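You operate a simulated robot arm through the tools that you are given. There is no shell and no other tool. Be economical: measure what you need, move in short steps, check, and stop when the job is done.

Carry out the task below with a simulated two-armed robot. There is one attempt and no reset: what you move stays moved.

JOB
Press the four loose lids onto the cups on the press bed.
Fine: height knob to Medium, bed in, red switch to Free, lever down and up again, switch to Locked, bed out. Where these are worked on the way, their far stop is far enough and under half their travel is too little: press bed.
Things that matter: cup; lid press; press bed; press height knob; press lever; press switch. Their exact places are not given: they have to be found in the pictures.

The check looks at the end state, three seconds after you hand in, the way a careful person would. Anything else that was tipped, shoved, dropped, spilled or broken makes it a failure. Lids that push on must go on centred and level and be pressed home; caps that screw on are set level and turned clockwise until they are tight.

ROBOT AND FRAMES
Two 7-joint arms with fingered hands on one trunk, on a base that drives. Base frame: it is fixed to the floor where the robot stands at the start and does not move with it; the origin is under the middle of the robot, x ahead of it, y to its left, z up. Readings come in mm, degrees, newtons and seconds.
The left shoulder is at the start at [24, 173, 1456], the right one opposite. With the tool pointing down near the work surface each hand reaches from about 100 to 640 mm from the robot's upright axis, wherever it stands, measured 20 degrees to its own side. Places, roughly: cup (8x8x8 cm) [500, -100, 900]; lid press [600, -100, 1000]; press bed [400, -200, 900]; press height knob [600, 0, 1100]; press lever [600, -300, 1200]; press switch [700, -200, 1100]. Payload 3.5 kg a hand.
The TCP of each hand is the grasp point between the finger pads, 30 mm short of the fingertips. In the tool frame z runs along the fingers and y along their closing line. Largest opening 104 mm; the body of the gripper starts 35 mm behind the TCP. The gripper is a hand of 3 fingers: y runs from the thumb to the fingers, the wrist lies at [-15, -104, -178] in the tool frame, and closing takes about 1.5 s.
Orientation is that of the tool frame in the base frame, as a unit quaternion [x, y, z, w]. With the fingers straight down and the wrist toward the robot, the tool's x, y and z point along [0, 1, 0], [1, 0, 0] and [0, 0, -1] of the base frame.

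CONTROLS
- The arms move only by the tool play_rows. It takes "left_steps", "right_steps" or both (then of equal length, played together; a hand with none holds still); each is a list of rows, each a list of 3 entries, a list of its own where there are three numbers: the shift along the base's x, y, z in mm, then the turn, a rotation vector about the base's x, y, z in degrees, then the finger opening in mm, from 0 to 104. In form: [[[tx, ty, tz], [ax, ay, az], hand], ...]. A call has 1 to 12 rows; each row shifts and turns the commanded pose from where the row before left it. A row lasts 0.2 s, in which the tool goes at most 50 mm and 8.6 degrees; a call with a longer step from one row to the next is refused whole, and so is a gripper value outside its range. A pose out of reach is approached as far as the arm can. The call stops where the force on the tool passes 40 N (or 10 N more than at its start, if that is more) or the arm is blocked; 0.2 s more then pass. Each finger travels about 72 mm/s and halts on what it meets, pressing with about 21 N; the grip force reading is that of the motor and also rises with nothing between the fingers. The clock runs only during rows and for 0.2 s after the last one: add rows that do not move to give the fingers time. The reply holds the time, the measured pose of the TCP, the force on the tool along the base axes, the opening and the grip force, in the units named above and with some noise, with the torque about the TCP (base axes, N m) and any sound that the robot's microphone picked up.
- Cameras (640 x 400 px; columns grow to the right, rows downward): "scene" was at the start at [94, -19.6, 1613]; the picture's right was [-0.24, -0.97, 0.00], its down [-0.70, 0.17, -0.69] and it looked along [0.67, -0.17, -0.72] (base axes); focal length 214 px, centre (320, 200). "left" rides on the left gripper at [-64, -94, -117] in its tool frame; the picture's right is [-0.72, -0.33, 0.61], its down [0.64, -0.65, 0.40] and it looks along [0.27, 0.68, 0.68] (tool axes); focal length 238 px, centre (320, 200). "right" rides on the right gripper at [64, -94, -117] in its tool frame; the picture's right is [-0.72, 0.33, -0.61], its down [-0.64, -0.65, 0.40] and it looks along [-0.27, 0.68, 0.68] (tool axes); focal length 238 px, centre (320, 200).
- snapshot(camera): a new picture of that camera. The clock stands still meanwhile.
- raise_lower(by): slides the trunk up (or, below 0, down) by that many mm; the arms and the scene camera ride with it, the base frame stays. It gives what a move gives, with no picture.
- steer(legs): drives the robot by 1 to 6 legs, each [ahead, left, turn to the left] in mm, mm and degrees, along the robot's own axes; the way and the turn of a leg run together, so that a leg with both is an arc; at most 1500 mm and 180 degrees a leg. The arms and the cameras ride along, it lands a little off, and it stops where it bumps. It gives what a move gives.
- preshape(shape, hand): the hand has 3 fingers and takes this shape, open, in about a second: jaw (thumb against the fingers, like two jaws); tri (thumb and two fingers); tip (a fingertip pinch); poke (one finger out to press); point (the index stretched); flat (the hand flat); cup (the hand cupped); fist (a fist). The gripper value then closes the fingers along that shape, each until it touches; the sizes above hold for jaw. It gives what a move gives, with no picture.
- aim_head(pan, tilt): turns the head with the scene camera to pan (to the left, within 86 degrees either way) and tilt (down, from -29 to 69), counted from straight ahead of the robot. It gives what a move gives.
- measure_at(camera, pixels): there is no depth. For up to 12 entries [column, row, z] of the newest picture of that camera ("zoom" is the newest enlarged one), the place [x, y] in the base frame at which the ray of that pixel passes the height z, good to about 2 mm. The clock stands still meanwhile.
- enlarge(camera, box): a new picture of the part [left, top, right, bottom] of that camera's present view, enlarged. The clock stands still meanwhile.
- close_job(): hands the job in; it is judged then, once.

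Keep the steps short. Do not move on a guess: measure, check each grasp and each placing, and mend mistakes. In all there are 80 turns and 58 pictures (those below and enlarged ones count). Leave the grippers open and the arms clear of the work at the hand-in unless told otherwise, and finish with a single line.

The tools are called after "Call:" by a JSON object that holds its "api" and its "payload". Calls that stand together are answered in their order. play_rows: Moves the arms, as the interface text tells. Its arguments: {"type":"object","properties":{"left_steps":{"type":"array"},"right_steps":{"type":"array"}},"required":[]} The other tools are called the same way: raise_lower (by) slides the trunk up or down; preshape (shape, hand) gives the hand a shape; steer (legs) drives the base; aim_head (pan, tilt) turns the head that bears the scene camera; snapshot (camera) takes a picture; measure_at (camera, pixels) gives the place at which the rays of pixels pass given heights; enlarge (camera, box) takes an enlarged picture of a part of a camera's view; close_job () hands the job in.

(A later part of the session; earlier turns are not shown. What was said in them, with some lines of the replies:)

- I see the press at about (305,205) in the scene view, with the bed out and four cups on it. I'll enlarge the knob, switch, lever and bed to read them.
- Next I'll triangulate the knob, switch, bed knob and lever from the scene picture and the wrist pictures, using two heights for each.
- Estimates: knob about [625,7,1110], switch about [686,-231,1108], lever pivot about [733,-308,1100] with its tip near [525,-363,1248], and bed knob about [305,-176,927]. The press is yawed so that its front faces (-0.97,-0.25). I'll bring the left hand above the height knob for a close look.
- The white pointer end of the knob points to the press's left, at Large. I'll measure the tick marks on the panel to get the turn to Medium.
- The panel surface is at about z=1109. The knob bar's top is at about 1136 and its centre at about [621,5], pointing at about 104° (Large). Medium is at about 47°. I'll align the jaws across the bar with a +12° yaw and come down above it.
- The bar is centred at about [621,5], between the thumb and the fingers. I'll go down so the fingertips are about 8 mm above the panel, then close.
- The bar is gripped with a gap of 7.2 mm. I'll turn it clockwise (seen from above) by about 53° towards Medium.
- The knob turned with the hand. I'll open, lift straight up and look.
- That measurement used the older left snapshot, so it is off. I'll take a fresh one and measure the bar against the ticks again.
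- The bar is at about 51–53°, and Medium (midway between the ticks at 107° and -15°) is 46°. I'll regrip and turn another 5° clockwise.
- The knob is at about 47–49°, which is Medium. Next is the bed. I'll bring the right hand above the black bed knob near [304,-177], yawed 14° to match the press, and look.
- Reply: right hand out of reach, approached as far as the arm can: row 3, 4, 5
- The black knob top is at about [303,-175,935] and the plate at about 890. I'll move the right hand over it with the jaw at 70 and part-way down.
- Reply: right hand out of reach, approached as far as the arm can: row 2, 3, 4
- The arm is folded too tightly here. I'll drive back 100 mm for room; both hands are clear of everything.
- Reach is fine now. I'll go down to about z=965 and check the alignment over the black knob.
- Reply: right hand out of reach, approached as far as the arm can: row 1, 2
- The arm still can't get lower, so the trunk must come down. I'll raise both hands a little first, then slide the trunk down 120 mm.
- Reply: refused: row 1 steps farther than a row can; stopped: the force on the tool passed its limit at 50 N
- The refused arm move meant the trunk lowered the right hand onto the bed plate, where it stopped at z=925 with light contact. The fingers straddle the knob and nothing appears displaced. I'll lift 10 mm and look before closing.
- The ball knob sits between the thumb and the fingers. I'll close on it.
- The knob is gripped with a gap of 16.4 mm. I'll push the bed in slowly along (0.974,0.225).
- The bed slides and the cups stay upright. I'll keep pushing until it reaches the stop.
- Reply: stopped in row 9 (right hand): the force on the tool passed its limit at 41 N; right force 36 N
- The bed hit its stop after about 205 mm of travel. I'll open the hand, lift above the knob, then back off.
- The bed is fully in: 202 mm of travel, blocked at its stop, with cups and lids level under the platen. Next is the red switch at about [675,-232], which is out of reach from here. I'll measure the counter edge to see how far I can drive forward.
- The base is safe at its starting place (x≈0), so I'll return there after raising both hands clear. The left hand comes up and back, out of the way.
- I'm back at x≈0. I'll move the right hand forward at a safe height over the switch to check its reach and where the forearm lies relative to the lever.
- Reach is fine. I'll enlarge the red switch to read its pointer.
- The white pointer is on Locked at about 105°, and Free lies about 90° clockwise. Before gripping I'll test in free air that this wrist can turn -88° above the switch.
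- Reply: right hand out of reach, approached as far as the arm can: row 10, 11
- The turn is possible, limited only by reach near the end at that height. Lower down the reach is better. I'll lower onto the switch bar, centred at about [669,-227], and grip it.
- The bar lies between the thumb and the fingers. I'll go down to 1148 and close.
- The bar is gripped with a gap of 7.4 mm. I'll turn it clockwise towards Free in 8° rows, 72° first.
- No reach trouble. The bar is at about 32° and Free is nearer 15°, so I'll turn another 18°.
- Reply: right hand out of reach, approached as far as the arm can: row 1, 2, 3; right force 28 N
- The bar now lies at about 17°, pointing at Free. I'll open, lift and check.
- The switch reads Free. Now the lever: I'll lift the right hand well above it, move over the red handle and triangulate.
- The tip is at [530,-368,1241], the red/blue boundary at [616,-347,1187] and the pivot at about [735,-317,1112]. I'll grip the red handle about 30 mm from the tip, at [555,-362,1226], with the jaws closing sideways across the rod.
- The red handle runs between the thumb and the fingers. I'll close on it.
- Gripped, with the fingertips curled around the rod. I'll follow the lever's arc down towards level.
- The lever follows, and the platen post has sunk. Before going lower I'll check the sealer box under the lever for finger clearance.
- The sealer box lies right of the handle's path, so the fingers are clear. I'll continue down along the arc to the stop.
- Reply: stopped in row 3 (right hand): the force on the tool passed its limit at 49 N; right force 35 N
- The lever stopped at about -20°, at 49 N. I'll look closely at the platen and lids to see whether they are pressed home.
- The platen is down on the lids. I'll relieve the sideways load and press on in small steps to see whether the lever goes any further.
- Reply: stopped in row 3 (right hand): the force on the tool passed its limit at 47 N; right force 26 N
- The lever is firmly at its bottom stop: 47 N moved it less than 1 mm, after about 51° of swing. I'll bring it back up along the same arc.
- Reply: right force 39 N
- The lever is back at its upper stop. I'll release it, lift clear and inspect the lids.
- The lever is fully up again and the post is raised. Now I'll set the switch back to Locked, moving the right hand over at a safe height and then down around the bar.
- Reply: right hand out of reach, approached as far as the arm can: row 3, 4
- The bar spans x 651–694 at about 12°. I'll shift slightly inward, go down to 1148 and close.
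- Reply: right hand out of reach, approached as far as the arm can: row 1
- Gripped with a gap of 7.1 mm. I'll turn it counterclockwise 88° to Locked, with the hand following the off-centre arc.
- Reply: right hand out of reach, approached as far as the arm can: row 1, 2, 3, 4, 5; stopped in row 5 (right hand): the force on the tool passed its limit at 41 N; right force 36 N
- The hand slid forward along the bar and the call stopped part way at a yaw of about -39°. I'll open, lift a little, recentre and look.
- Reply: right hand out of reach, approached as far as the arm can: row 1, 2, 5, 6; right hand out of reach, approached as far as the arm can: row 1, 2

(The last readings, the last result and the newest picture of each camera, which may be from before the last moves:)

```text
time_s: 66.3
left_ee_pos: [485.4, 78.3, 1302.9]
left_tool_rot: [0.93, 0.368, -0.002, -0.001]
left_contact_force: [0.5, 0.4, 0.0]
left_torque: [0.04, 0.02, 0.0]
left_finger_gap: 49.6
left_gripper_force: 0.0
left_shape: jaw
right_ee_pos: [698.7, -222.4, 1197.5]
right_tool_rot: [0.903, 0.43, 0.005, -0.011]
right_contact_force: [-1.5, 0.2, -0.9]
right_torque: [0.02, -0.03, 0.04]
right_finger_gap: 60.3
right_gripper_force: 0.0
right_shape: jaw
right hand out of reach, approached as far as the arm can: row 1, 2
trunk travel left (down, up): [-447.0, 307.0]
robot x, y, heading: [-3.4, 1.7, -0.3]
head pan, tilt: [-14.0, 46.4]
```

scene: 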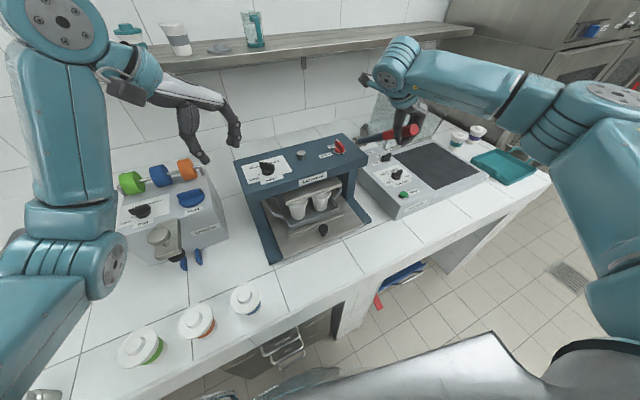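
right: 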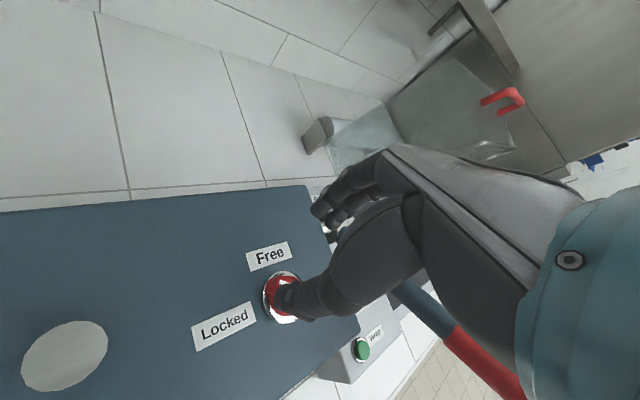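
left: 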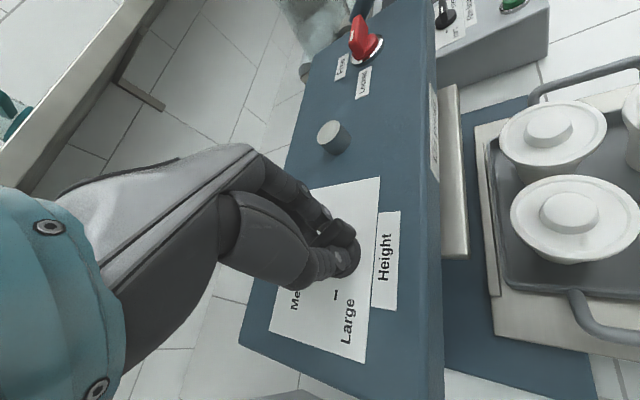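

The arm solver seems stuck at a joint limit here. I'll lift and rotate towards the natural yaw to free it.

Call:
{"api": "play_rows", "payload": {"right_steps": [[[0, 0, 30], [0, 0, 6], 60], [[0, 0, 30], [0, 0, 6], 60], [[0, 0, 20], [0, 0, 8], 60], [[0, 0, 0], [0, 0, 8], 60], [[0, 0, 0], [0, 0, 8], 60], [[0, 0, 0], [0, 0, 8], 60], [[-10, 0, 0], [0, 0, 0], 60], [[-10, 0, 0], [0, 0, 0], 60], [[-10, 0, 0], [0, 0, 0], 60], [[0, 0, 0], [0, 0, 0], 60]]}}

```text
time_s: 68.5
left_ee_pos: [485.4, 78.1, 1302.1]
left_tool_rot: [0.93, 0.368, -0.002, -0.001]
left_contact_force: [-0.4, 0.5, 0.3]
left_torque: [-0.02, 0.01, 0.02]
left_finger_gap: 50.0
left_gripper_force: 0.0
left_shape: jaw
right_ee_pos: [672.3, -221.4, 1277.0]
right_tool_rot: [0.676, 0.737, 0.002, -0.013]
right_contact_force: [-0.4, 0.0, -1.1]
right_torque: [-0.02, 0.0, 0.0]
right_finger_gap: 60.3
right_gripper_force: 0.1
right_shape: jaw
right hand out of reach, approached as far as the arm can: row 1, 4, 6
trunk travel left (down, up): [-447.0, 307.0]
robot x, y, heading: [1.0, -1.0, -0.2]
head pan, tilt: [-14.0, 46.4]
```

The arm is free again. I'll look at the switch.

Call:
{"api": "snapshot", "payload": {"camera": "right"}}

```text
5 pictures are left
```

right: 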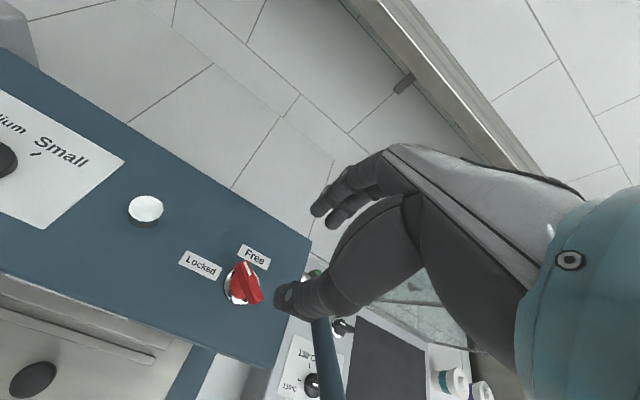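

Call:
{"api": "measure_at", "payload": {"camera": "right", "pixels": [[241, 264, 1136], [257, 302, 1136], [249, 283, 1136], [239, 287, 1111], [198, 265, 1109], [255, 256, 1109]]}}

```text
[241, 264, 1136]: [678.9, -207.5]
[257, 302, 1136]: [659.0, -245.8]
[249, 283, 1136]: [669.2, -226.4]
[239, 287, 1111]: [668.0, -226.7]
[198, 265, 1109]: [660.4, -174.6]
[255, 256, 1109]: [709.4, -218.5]
```

The bar is at about 62°, partly turned, and Locked is at about 104°. I'll align the hand to it at a yaw of about -27° over the centre [669,-226] and come down.

Call:
{"api": "play_rows", "payload": {"right_steps": [[[-1, -2, 0], [0, 0, -8], 60], [[-1, -1, 0], [0, 0, -8], 60], [[-1, -1, 0], [0, 0, -8], 60], [[0, -1, 0], [0, 0, -8], 60], [[0, 0, -40], [0, 0, 0], 60], [[0, 0, -40], [0, 0, 0], 60], [[0, 0, -20], [0, 0, 0], 60], [[0, 0, 0], [0, 0, 0], 60]]}}

```text
time_s: 70.3
left_ee_pos: [483.9, 78.9, 1302.3]
left_tool_rot: [0.929, 0.369, -0.001, 0.0]
left_contact_force: [0.5, 0.3, -0.8]
left_torque: [-0.03, -0.02, 0.01]
left_finger_gap: 49.7
left_gripper_force: 0.1
left_shape: jaw
right_ee_pos: [669.3, -227.1, 1179.6]
right_tool_rot: [0.853, 0.522, 0.005, -0.011]
right_contact_force: [-0.9, 0.7, 0.6]
right_torque: [0.0, 0.0, -0.02]
right_finger_gap: 60.3
right_gripper_force: 0.0
right_shape: jaw
trunk travel left (down, up): [-447.0, 307.0]
robot x, y, heading: [-2.2, -0.7, -0.1]
head pan, tilt: [-14.0, 46.4]
```

Well placed, with no reach warning. I'll go down, close, and turn +42° to Locked.

Call:
{"api": "play_rows", "payload": {"right_steps": [[[0, 0, -16], [0, 0, 0], 60], [[0, 0, -16], [0, 0, 0], 60], [[0, 0, 0], [0, 0, 0], 20], [[0, 0, 0], [0, 0, 0], 0], [[0, 0, 0], [0, 0, 0], 0], [[0, 0, 0], [0, 0, 0], 0], [[0, 0, 0], [0, 0, 8], 0], [[0, 0, 0], [0, 0, 8], 0], [[0, 0, 0], [0, 0, 8], 0], [[0, 0, 0], [0, 0, 8], 0], [[0, 0, 0], [0, 0, 8], 0], [[0, 0, 0], [0, 0, 4], 0]]}}

```text
time_s: 72.9
left_ee_pos: [485.3, 79.5, 1303.0]
left_tool_rot: [0.93, 0.368, -0.002, -0.001]
left_contact_force: [0.8, -0.6, -0.2]
left_torque: [0.03, -0.02, 0.01]
left_finger_gap: 49.7
left_gripper_force: 0.1
left_shape: jaw
right_ee_pos: [670.6, -228.3, 1144.0]
right_tool_rot: [0.595, 0.804, 0.0, -0.013]
right_contact_force: [1.4, -1.3, -2.6]
right_torque: [-0.03, -0.07, -0.08]
right_finger_gap: 7.0
right_gripper_force: 20.5
right_shape: jaw
trunk travel left (down, up): [-447.0, 307.0]
robot x, y, heading: [-5.3, -1.5, -0.2]
head pan, tilt: [-14.0, 46.4]
```

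The hand is at a yaw of +17°, so the bar is at about 105°, at Locked. I'll open, lift, and check.

Call:
{"api": "play_rows", "payload": {"right_steps": [[[0, 0, 0], [0, 0, 0], 60], [[0, 0, 0], [0, 0, 0], 60], [[0, 0, 0], [0, 0, 0], 60], [[0, 0, 0], [0, 0, 0], 60], [[0, 0, 30], [0, 0, 0], 60], [[0, 0, 40], [0, 0, 0], 60], [[0, 0, 40], [0, 0, 0], 60], [[-40, 0, 10], [0, 0, 0], 60], [[-40, 0, 0], [0, 0, 0], 60], [[-40, 3, 0], [0, 0, 0], 60], [[-40, 3, 0], [0, 0, 0], 60]]}}

Call:
{"api": "enlarge", "payload": {"camera": "right", "box": [220, 20, 480, 220]}}

```text
time_s: 75.3
left_ee_pos: [484.5, 77.5, 1302.9]
left_tool_rot: [0.93, 0.368, -0.002, -0.001]
left_contact_force: [0.0, 0.0, 0.1]
left_torque: [0.01, 0.0, -0.01]
left_finger_gap: 49.8
left_gripper_force: 0.0
left_shape: jaw
right_ee_pos: [506.0, -219.8, 1244.9]
right_tool_rot: [0.596, 0.803, 0.001, -0.012]
right_contact_force: [1.0, -0.2, 0.2]
right_torque: [-0.01, 0.0, -0.01]
right_finger_gap: 59.6
right_gripper_force: 0.1
right_shape: jaw
right hand out of reach, approached as far as the arm can: row 7
trunk travel left (down, up): [-447.0, 307.0]
robot x, y, heading: [-1.8, 1.9, -0.2]
head pan, tilt: [-14.0, 46.4]
```

```text
2.00 times, centred on (350, 120) of right
```

zoom: 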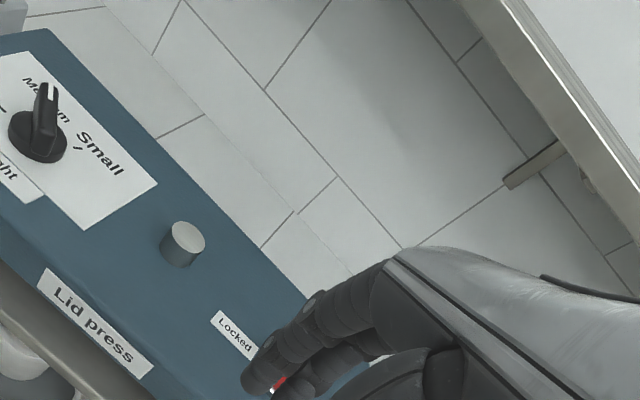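

The fingers hide the switch in this view, so I'll verify it from the scene camera later. Next I'll drive back 100 mm and take the scene picture, which also gives the bed knob.

Call:
{"api": "steer", "payload": {"legs": [[-100, 0, 0]]}}

Call:
{"api": "snapshot", "payload": {"camera": "scene"}}

```text
time_s: 76.5
left_ee_pos: [385.0, 80.4, 1302.0]
left_tool_rot: [0.929, 0.37, -0.002, 0.0]
left_contact_force: [-0.9, 0.9, 0.1]
left_torque: [0.05, 0.0, 0.0]
left_finger_gap: 49.7
left_gripper_force: 0.1
left_shape: jaw
right_ee_pos: [408.7, -218.0, 1245.1]
right_tool_rot: [0.594, 0.804, 0.001, -0.012]
right_contact_force: [-0.4, 0.2, 0.5]
right_torque: [0.02, -0.02, -0.02]
right_finger_gap: 59.7
right_gripper_force: 0.0
right_shape: jaw
trunk travel left (down, up): [-447.0, 307.0]
robot x, y, heading: [-103.6, -0.3, -0.1]
head pan, tilt: [-14.0, 46.4]
```

```text
3 pictures are left
```

scene: 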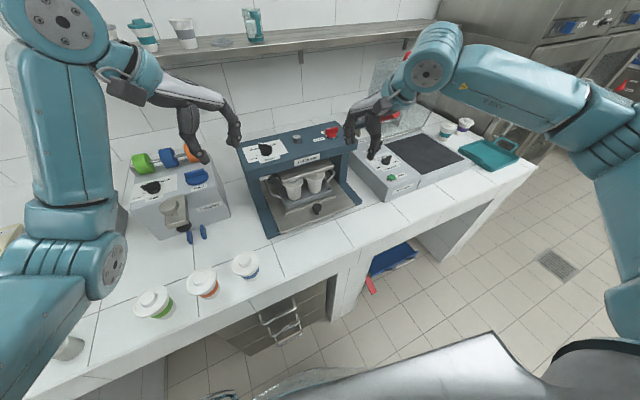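

The switch looks set to Locked: the bar lies as at the start. The bed knob is unchanged at about [500,-131]. I'll bring the right hand down in front and then over it.

Call:
{"api": "play_rows", "payload": {"right_steps": [[[0, 22, -40], [0, 0, -3], 70], [[0, 22, -40], [0, 0, 0], 70], [[0, 22, -40], [0, 0, 0], 70], [[0, 5, -45], [0, 0, 0], 70], [[0, 3, -45], [0, 0, 0], 70], [[0, 0, -45], [0, 0, 0], 70], [[30, 4, 0], [0, 0, 0], 70], [[30, 4, 0], [0, 0, 0], 70], [[31, 5, 0], [0, 0, 0], 70], [[0, 0, 0], [0, 0, 0], 70]]}}

```text
time_s: 78.7
left_ee_pos: [385.2, 79.9, 1301.7]
left_tool_rot: [0.929, 0.369, -0.002, -0.001]
left_contact_force: [0.3, -0.3, 0.5]
left_torque: [0.02, 0.01, -0.01]
left_finger_gap: 49.8
left_gripper_force: 0.0
left_shape: jaw
right_ee_pos: [499.3, -130.1, 989.6]
right_tool_rot: [0.615, 0.788, 0.0, -0.012]
right_contact_force: [-0.4, 0.5, -0.4]
right_torque: [0.01, -0.02, 0.0]
right_finger_gap: 69.6
right_gripper_force: 0.1
right_shape: jaw
trunk travel left (down, up): [-447.0, 307.0]
robot x, y, heading: [-104.8, 1.7, -0.1]
head pan, tilt: [-14.0, 46.4]
```

I'm exactly over the knob. I'll go down to z=932 and close.

Call:
{"api": "play_rows", "payload": {"right_steps": [[[0, 0, -20], [0, 0, 0], 70], [[0, 0, -20], [0, 0, 0], 70], [[0, 0, -17], [0, 0, 0], 70], [[0, 0, 0], [0, 0, 0], 20], [[0, 0, 0], [0, 0, 0], 0], [[0, 0, 0], [0, 0, 0], 0], [[0, 0, 0], [0, 0, 0], 0], [[0, 0, 0], [0, 0, 0], 0]]}}

```text
time_s: 80.5
left_ee_pos: [385.9, 80.9, 1301.5]
left_tool_rot: [0.929, 0.37, -0.002, 0.0]
left_contact_force: [-0.1, 0.0, -0.5]
left_torque: [0.01, -0.02, -0.04]
left_finger_gap: 49.7
left_gripper_force: 0.0
left_shape: jaw
right_ee_pos: [500.2, -129.7, 931.8]
right_tool_rot: [0.615, 0.789, 0.0, -0.014]
right_contact_force: [-2.7, 2.2, -9.2]
right_torque: [0.0, 0.02, 0.0]
right_finger_gap: 17.9
right_gripper_force: 20.7
right_shape: jaw
trunk travel left (down, up): [-447.0, 307.0]
robot x, y, heading: [-102.8, -1.1, 0.0]
head pan, tilt: [-14.0, 46.4]
```

Gripped with a gap of 17.9 mm. I'll pull the bed out slowly, first half.

Call:
{"api": "play_rows", "payload": {"right_steps": [[[-4, -0.9, 0], [0, 0, 0], 0], [[-8, -1.8, 0], [0, 0, 0], 0], [[-10, -2.3, 0], [0, 0, 0], 0], [[-10, -2.3, 0], [0, 0, 0], 0], [[-10, -2.3, 0], [0, 0, 0], 0], [[-10, -2.3, 0], [0, 0, 0], 0], [[-10, -2.3, 0], [0, 0, 0], 0], [[-10, -2.3, 0], [0, 0, 0], 0], [[-10, -2.3, 0], [0, 0, 0], 0], [[-8, -1.8, 0], [0, 0, 0], 0], [[-5, -1.1, 0], [0, 0, 0], 0]]}}

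```text
time_s: 82.9
left_ee_pos: [386.9, 82.3, 1302.3]
left_tool_rot: [0.929, 0.37, -0.004, -0.001]
left_contact_force: [0.1, -0.1, 0.0]
left_torque: [-0.02, 0.01, -0.01]
left_finger_gap: 49.7
left_gripper_force: 0.1
left_shape: jaw
right_ee_pos: [406.7, -151.3, 932.2]
right_tool_rot: [0.615, 0.789, -0.001, -0.013]
right_contact_force: [0.0, 13.2, -19.7]
right_torque: [0.11, 0.11, 0.21]
right_finger_gap: 17.5
right_gripper_force: 21.0
right_shape: jaw
trunk travel left (down, up): [-447.0, 307.0]
robot x, y, heading: [-101.0, -2.5, -0.1]
head pan, tilt: [-14.0, 46.4]
```

Call:
{"api": "play_rows", "payload": {"right_steps": [[[-5, 0, -1], [0, 0, 0], 0], [[-8, -1.7, -0.5], [0, 0, 0], 0], [[-10, -2.2, 0], [0, 0, 0], 0], [[-10, -2.2, 0], [0, 0, 0], 0], [[-10, -2.2, 0], [0, 0, 0], 0], [[-10, -2.2, 0], [0, 0, 0], 0], [[-10, -2.2, 0], [0, 0, 0], 0], [[-10, -2.2, 0], [0, 0, 0], 0], [[-10, -2.2, 0], [0, 0, 0], 0], [[-8, -1.8, 0], [0, 0, 0], 0], [[-6, -1.3, 0], [0, 0, 0], 0], [[-5, -1.1, 0], [0, 0, 0], 0]]}}

```text
time_s: 85.5
left_ee_pos: [386.8, 81.5, 1300.5]
left_tool_rot: [0.929, 0.37, -0.001, 0.0]
left_contact_force: [0.3, 0.3, 0.5]
left_torque: [-0.01, -0.03, -0.01]
left_finger_gap: 49.6
left_gripper_force: 0.2
left_shape: jaw
right_ee_pos: [304.1, -171.7, 933.7]
right_tool_rot: [0.615, 0.789, 0.0, -0.013]
right_contact_force: [-0.8, 12.4, -17.3]
right_torque: [0.12, 0.11, 0.18]
right_finger_gap: 17.4
right_gripper_force: 20.6
right_shape: jaw
trunk travel left (down, up): [-447.0, 307.0]
robot x, y, heading: [-103.1, 1.3, -0.1]
head pan, tilt: [-14.0, 46.4]
```

I'm back near the start position with no stop felt yet. A few gentle millimetres more to reach the out stop.

Call:
{"api": "play_rows", "payload": {"right_steps": [[[-2, 0, 0], [0, 0, 0], 0], [[-2, -0.4, 0], [0, 0, 0], 0], [[-2, -0.4, 0], [0, 0, 0], 0], [[-2, -0.4, 0], [0, 0, 0], 0]]}}

```text
time_s: 86.5
left_ee_pos: [384.8, 82.5, 1302.5]
left_tool_rot: [0.929, 0.369, -0.002, 0.0]
left_contact_force: [0.0, 0.0, 0.0]
left_torque: [-0.02, -0.03, -0.01]
left_finger_gap: 49.6
left_gripper_force: 0.0
left_shape: jaw
right_ee_pos: [293.9, -173.7, 931.7]
right_tool_rot: [0.615, 0.789, 0.001, -0.014]
right_contact_force: [0.1, 10.5, -10.3]
right_torque: [0.09, 0.02, 0.13]
right_finger_gap: 17.4
right_gripper_force: 21.4
right_shape: jaw
trunk travel left (down, up): [-447.0, 307.0]
robot x, y, heading: [-101.5, -1.9, -0.1]
head pan, tilt: [-14.0, 46.4]
```

The bed is fully out, at or slightly past its starting place. I'll open, lift straight off and look.

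Call:
{"api": "play_rows", "payload": {"right_steps": [[[0, 0, 0], [0, 0, 0], 70], [[0, 0, 0], [0, 0, 0], 70], [[0, 0, 0], [0, 0, 0], 70], [[0, 0, 0], [0, 0, 0], 70], [[0, 0, 25], [0, 0, 0], 70], [[0, 0, 35], [0, 0, 0], 70], [[-5, 0, 40], [0, 0, 0], 70], [[-10, -30, 30], [0, 0, 0], 104], [[-10, -40, 20], [0, 0, 0], 104], [[-10, -40, 20], [0, 0, 0], 104]], "left_steps": [[[0, 0, 0], [0, 0, 0], 104], [[0, 0, 0], [0, 0, 0], 104], [[0, 0, 0], [0, 0, 0], 104], [[0, 0, 0], [0, 0, 0], 104], [[0, 0, 0], [0, 0, 0], 104], [[0, 0, 0], [0, 0, 0], 104], [[0, 0, 0], [0, 0, 0], 104], [[-10, 20, 0], [0, 0, 0], 104], [[-10, 20, 0], [0, 0, 0], 104], [[-10, 20, 0], [0, 0, 0], 104]]}}

Call:
{"api": "enlarge", "payload": {"camera": "scene", "box": [225, 110, 415, 290]}}

```text
time_s: 88.7
left_ee_pos: [354.1, 141.0, 1303.4]
left_tool_rot: [0.929, 0.37, -0.002, 0.0]
left_contact_force: [-0.3, 0.8, 0.1]
left_torque: [-0.01, 0.0, -0.04]
left_finger_gap: 103.5
left_gripper_force: 0.0
left_shape: jaw
right_ee_pos: [258.7, -284.1, 1100.6]
right_tool_rot: [0.615, 0.789, 0.0, -0.013]
right_contact_force: [-0.2, 0.1, 0.3]
right_torque: [0.0, -0.02, -0.02]
right_finger_gap: 103.9
right_gripper_force: 0.1
right_shape: jaw
trunk travel left (down, up): [-447.0, 307.0]
robot x, y, heading: [-99.6, -1.1, -0.2]
head pan, tilt: [-14.0, 46.4]
```

```text
2.22 times, centred on (320, 200) of scene
```

zoom: 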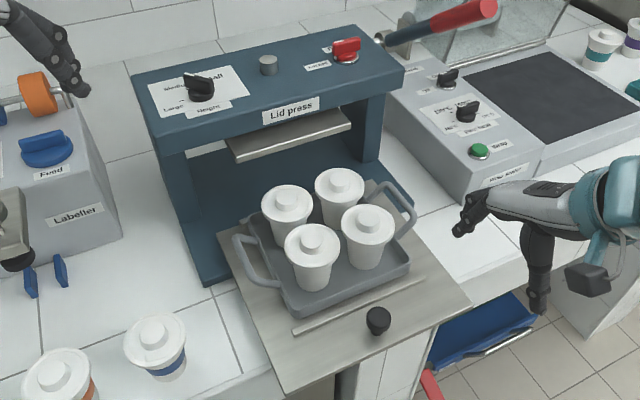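

The bed is out, the switch reads Locked, the lever is up and the cups are upright. I'll take a closer look at the lids.

Call:
{"api": "enlarge", "payload": {"camera": "scene", "box": [290, 185, 354, 245]}}

```text
6.67 times, centred on (322, 215) of scene
```

zoom: 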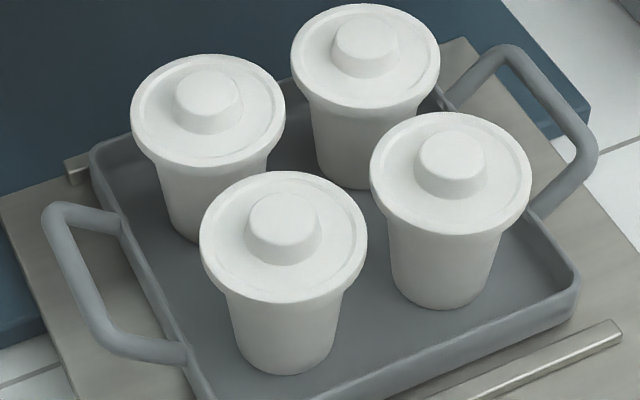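

All four lids sit level, centred and tight on the rims. The grippers are open and clear, so I'm handing in.

Call:
{"api": "close_job", "payload": {}}

```text
The job is handed in.
```

I ran the full press cycle and handed the job in: all four lids look level, centred and seated on the cups, though I judged "pressed home" from the pictures and the lever reaching its bottom stop, not by testing the lids. The knob is on Medium, the switch on Locked, the lever up, the bed out, and both grippers are open and clear.
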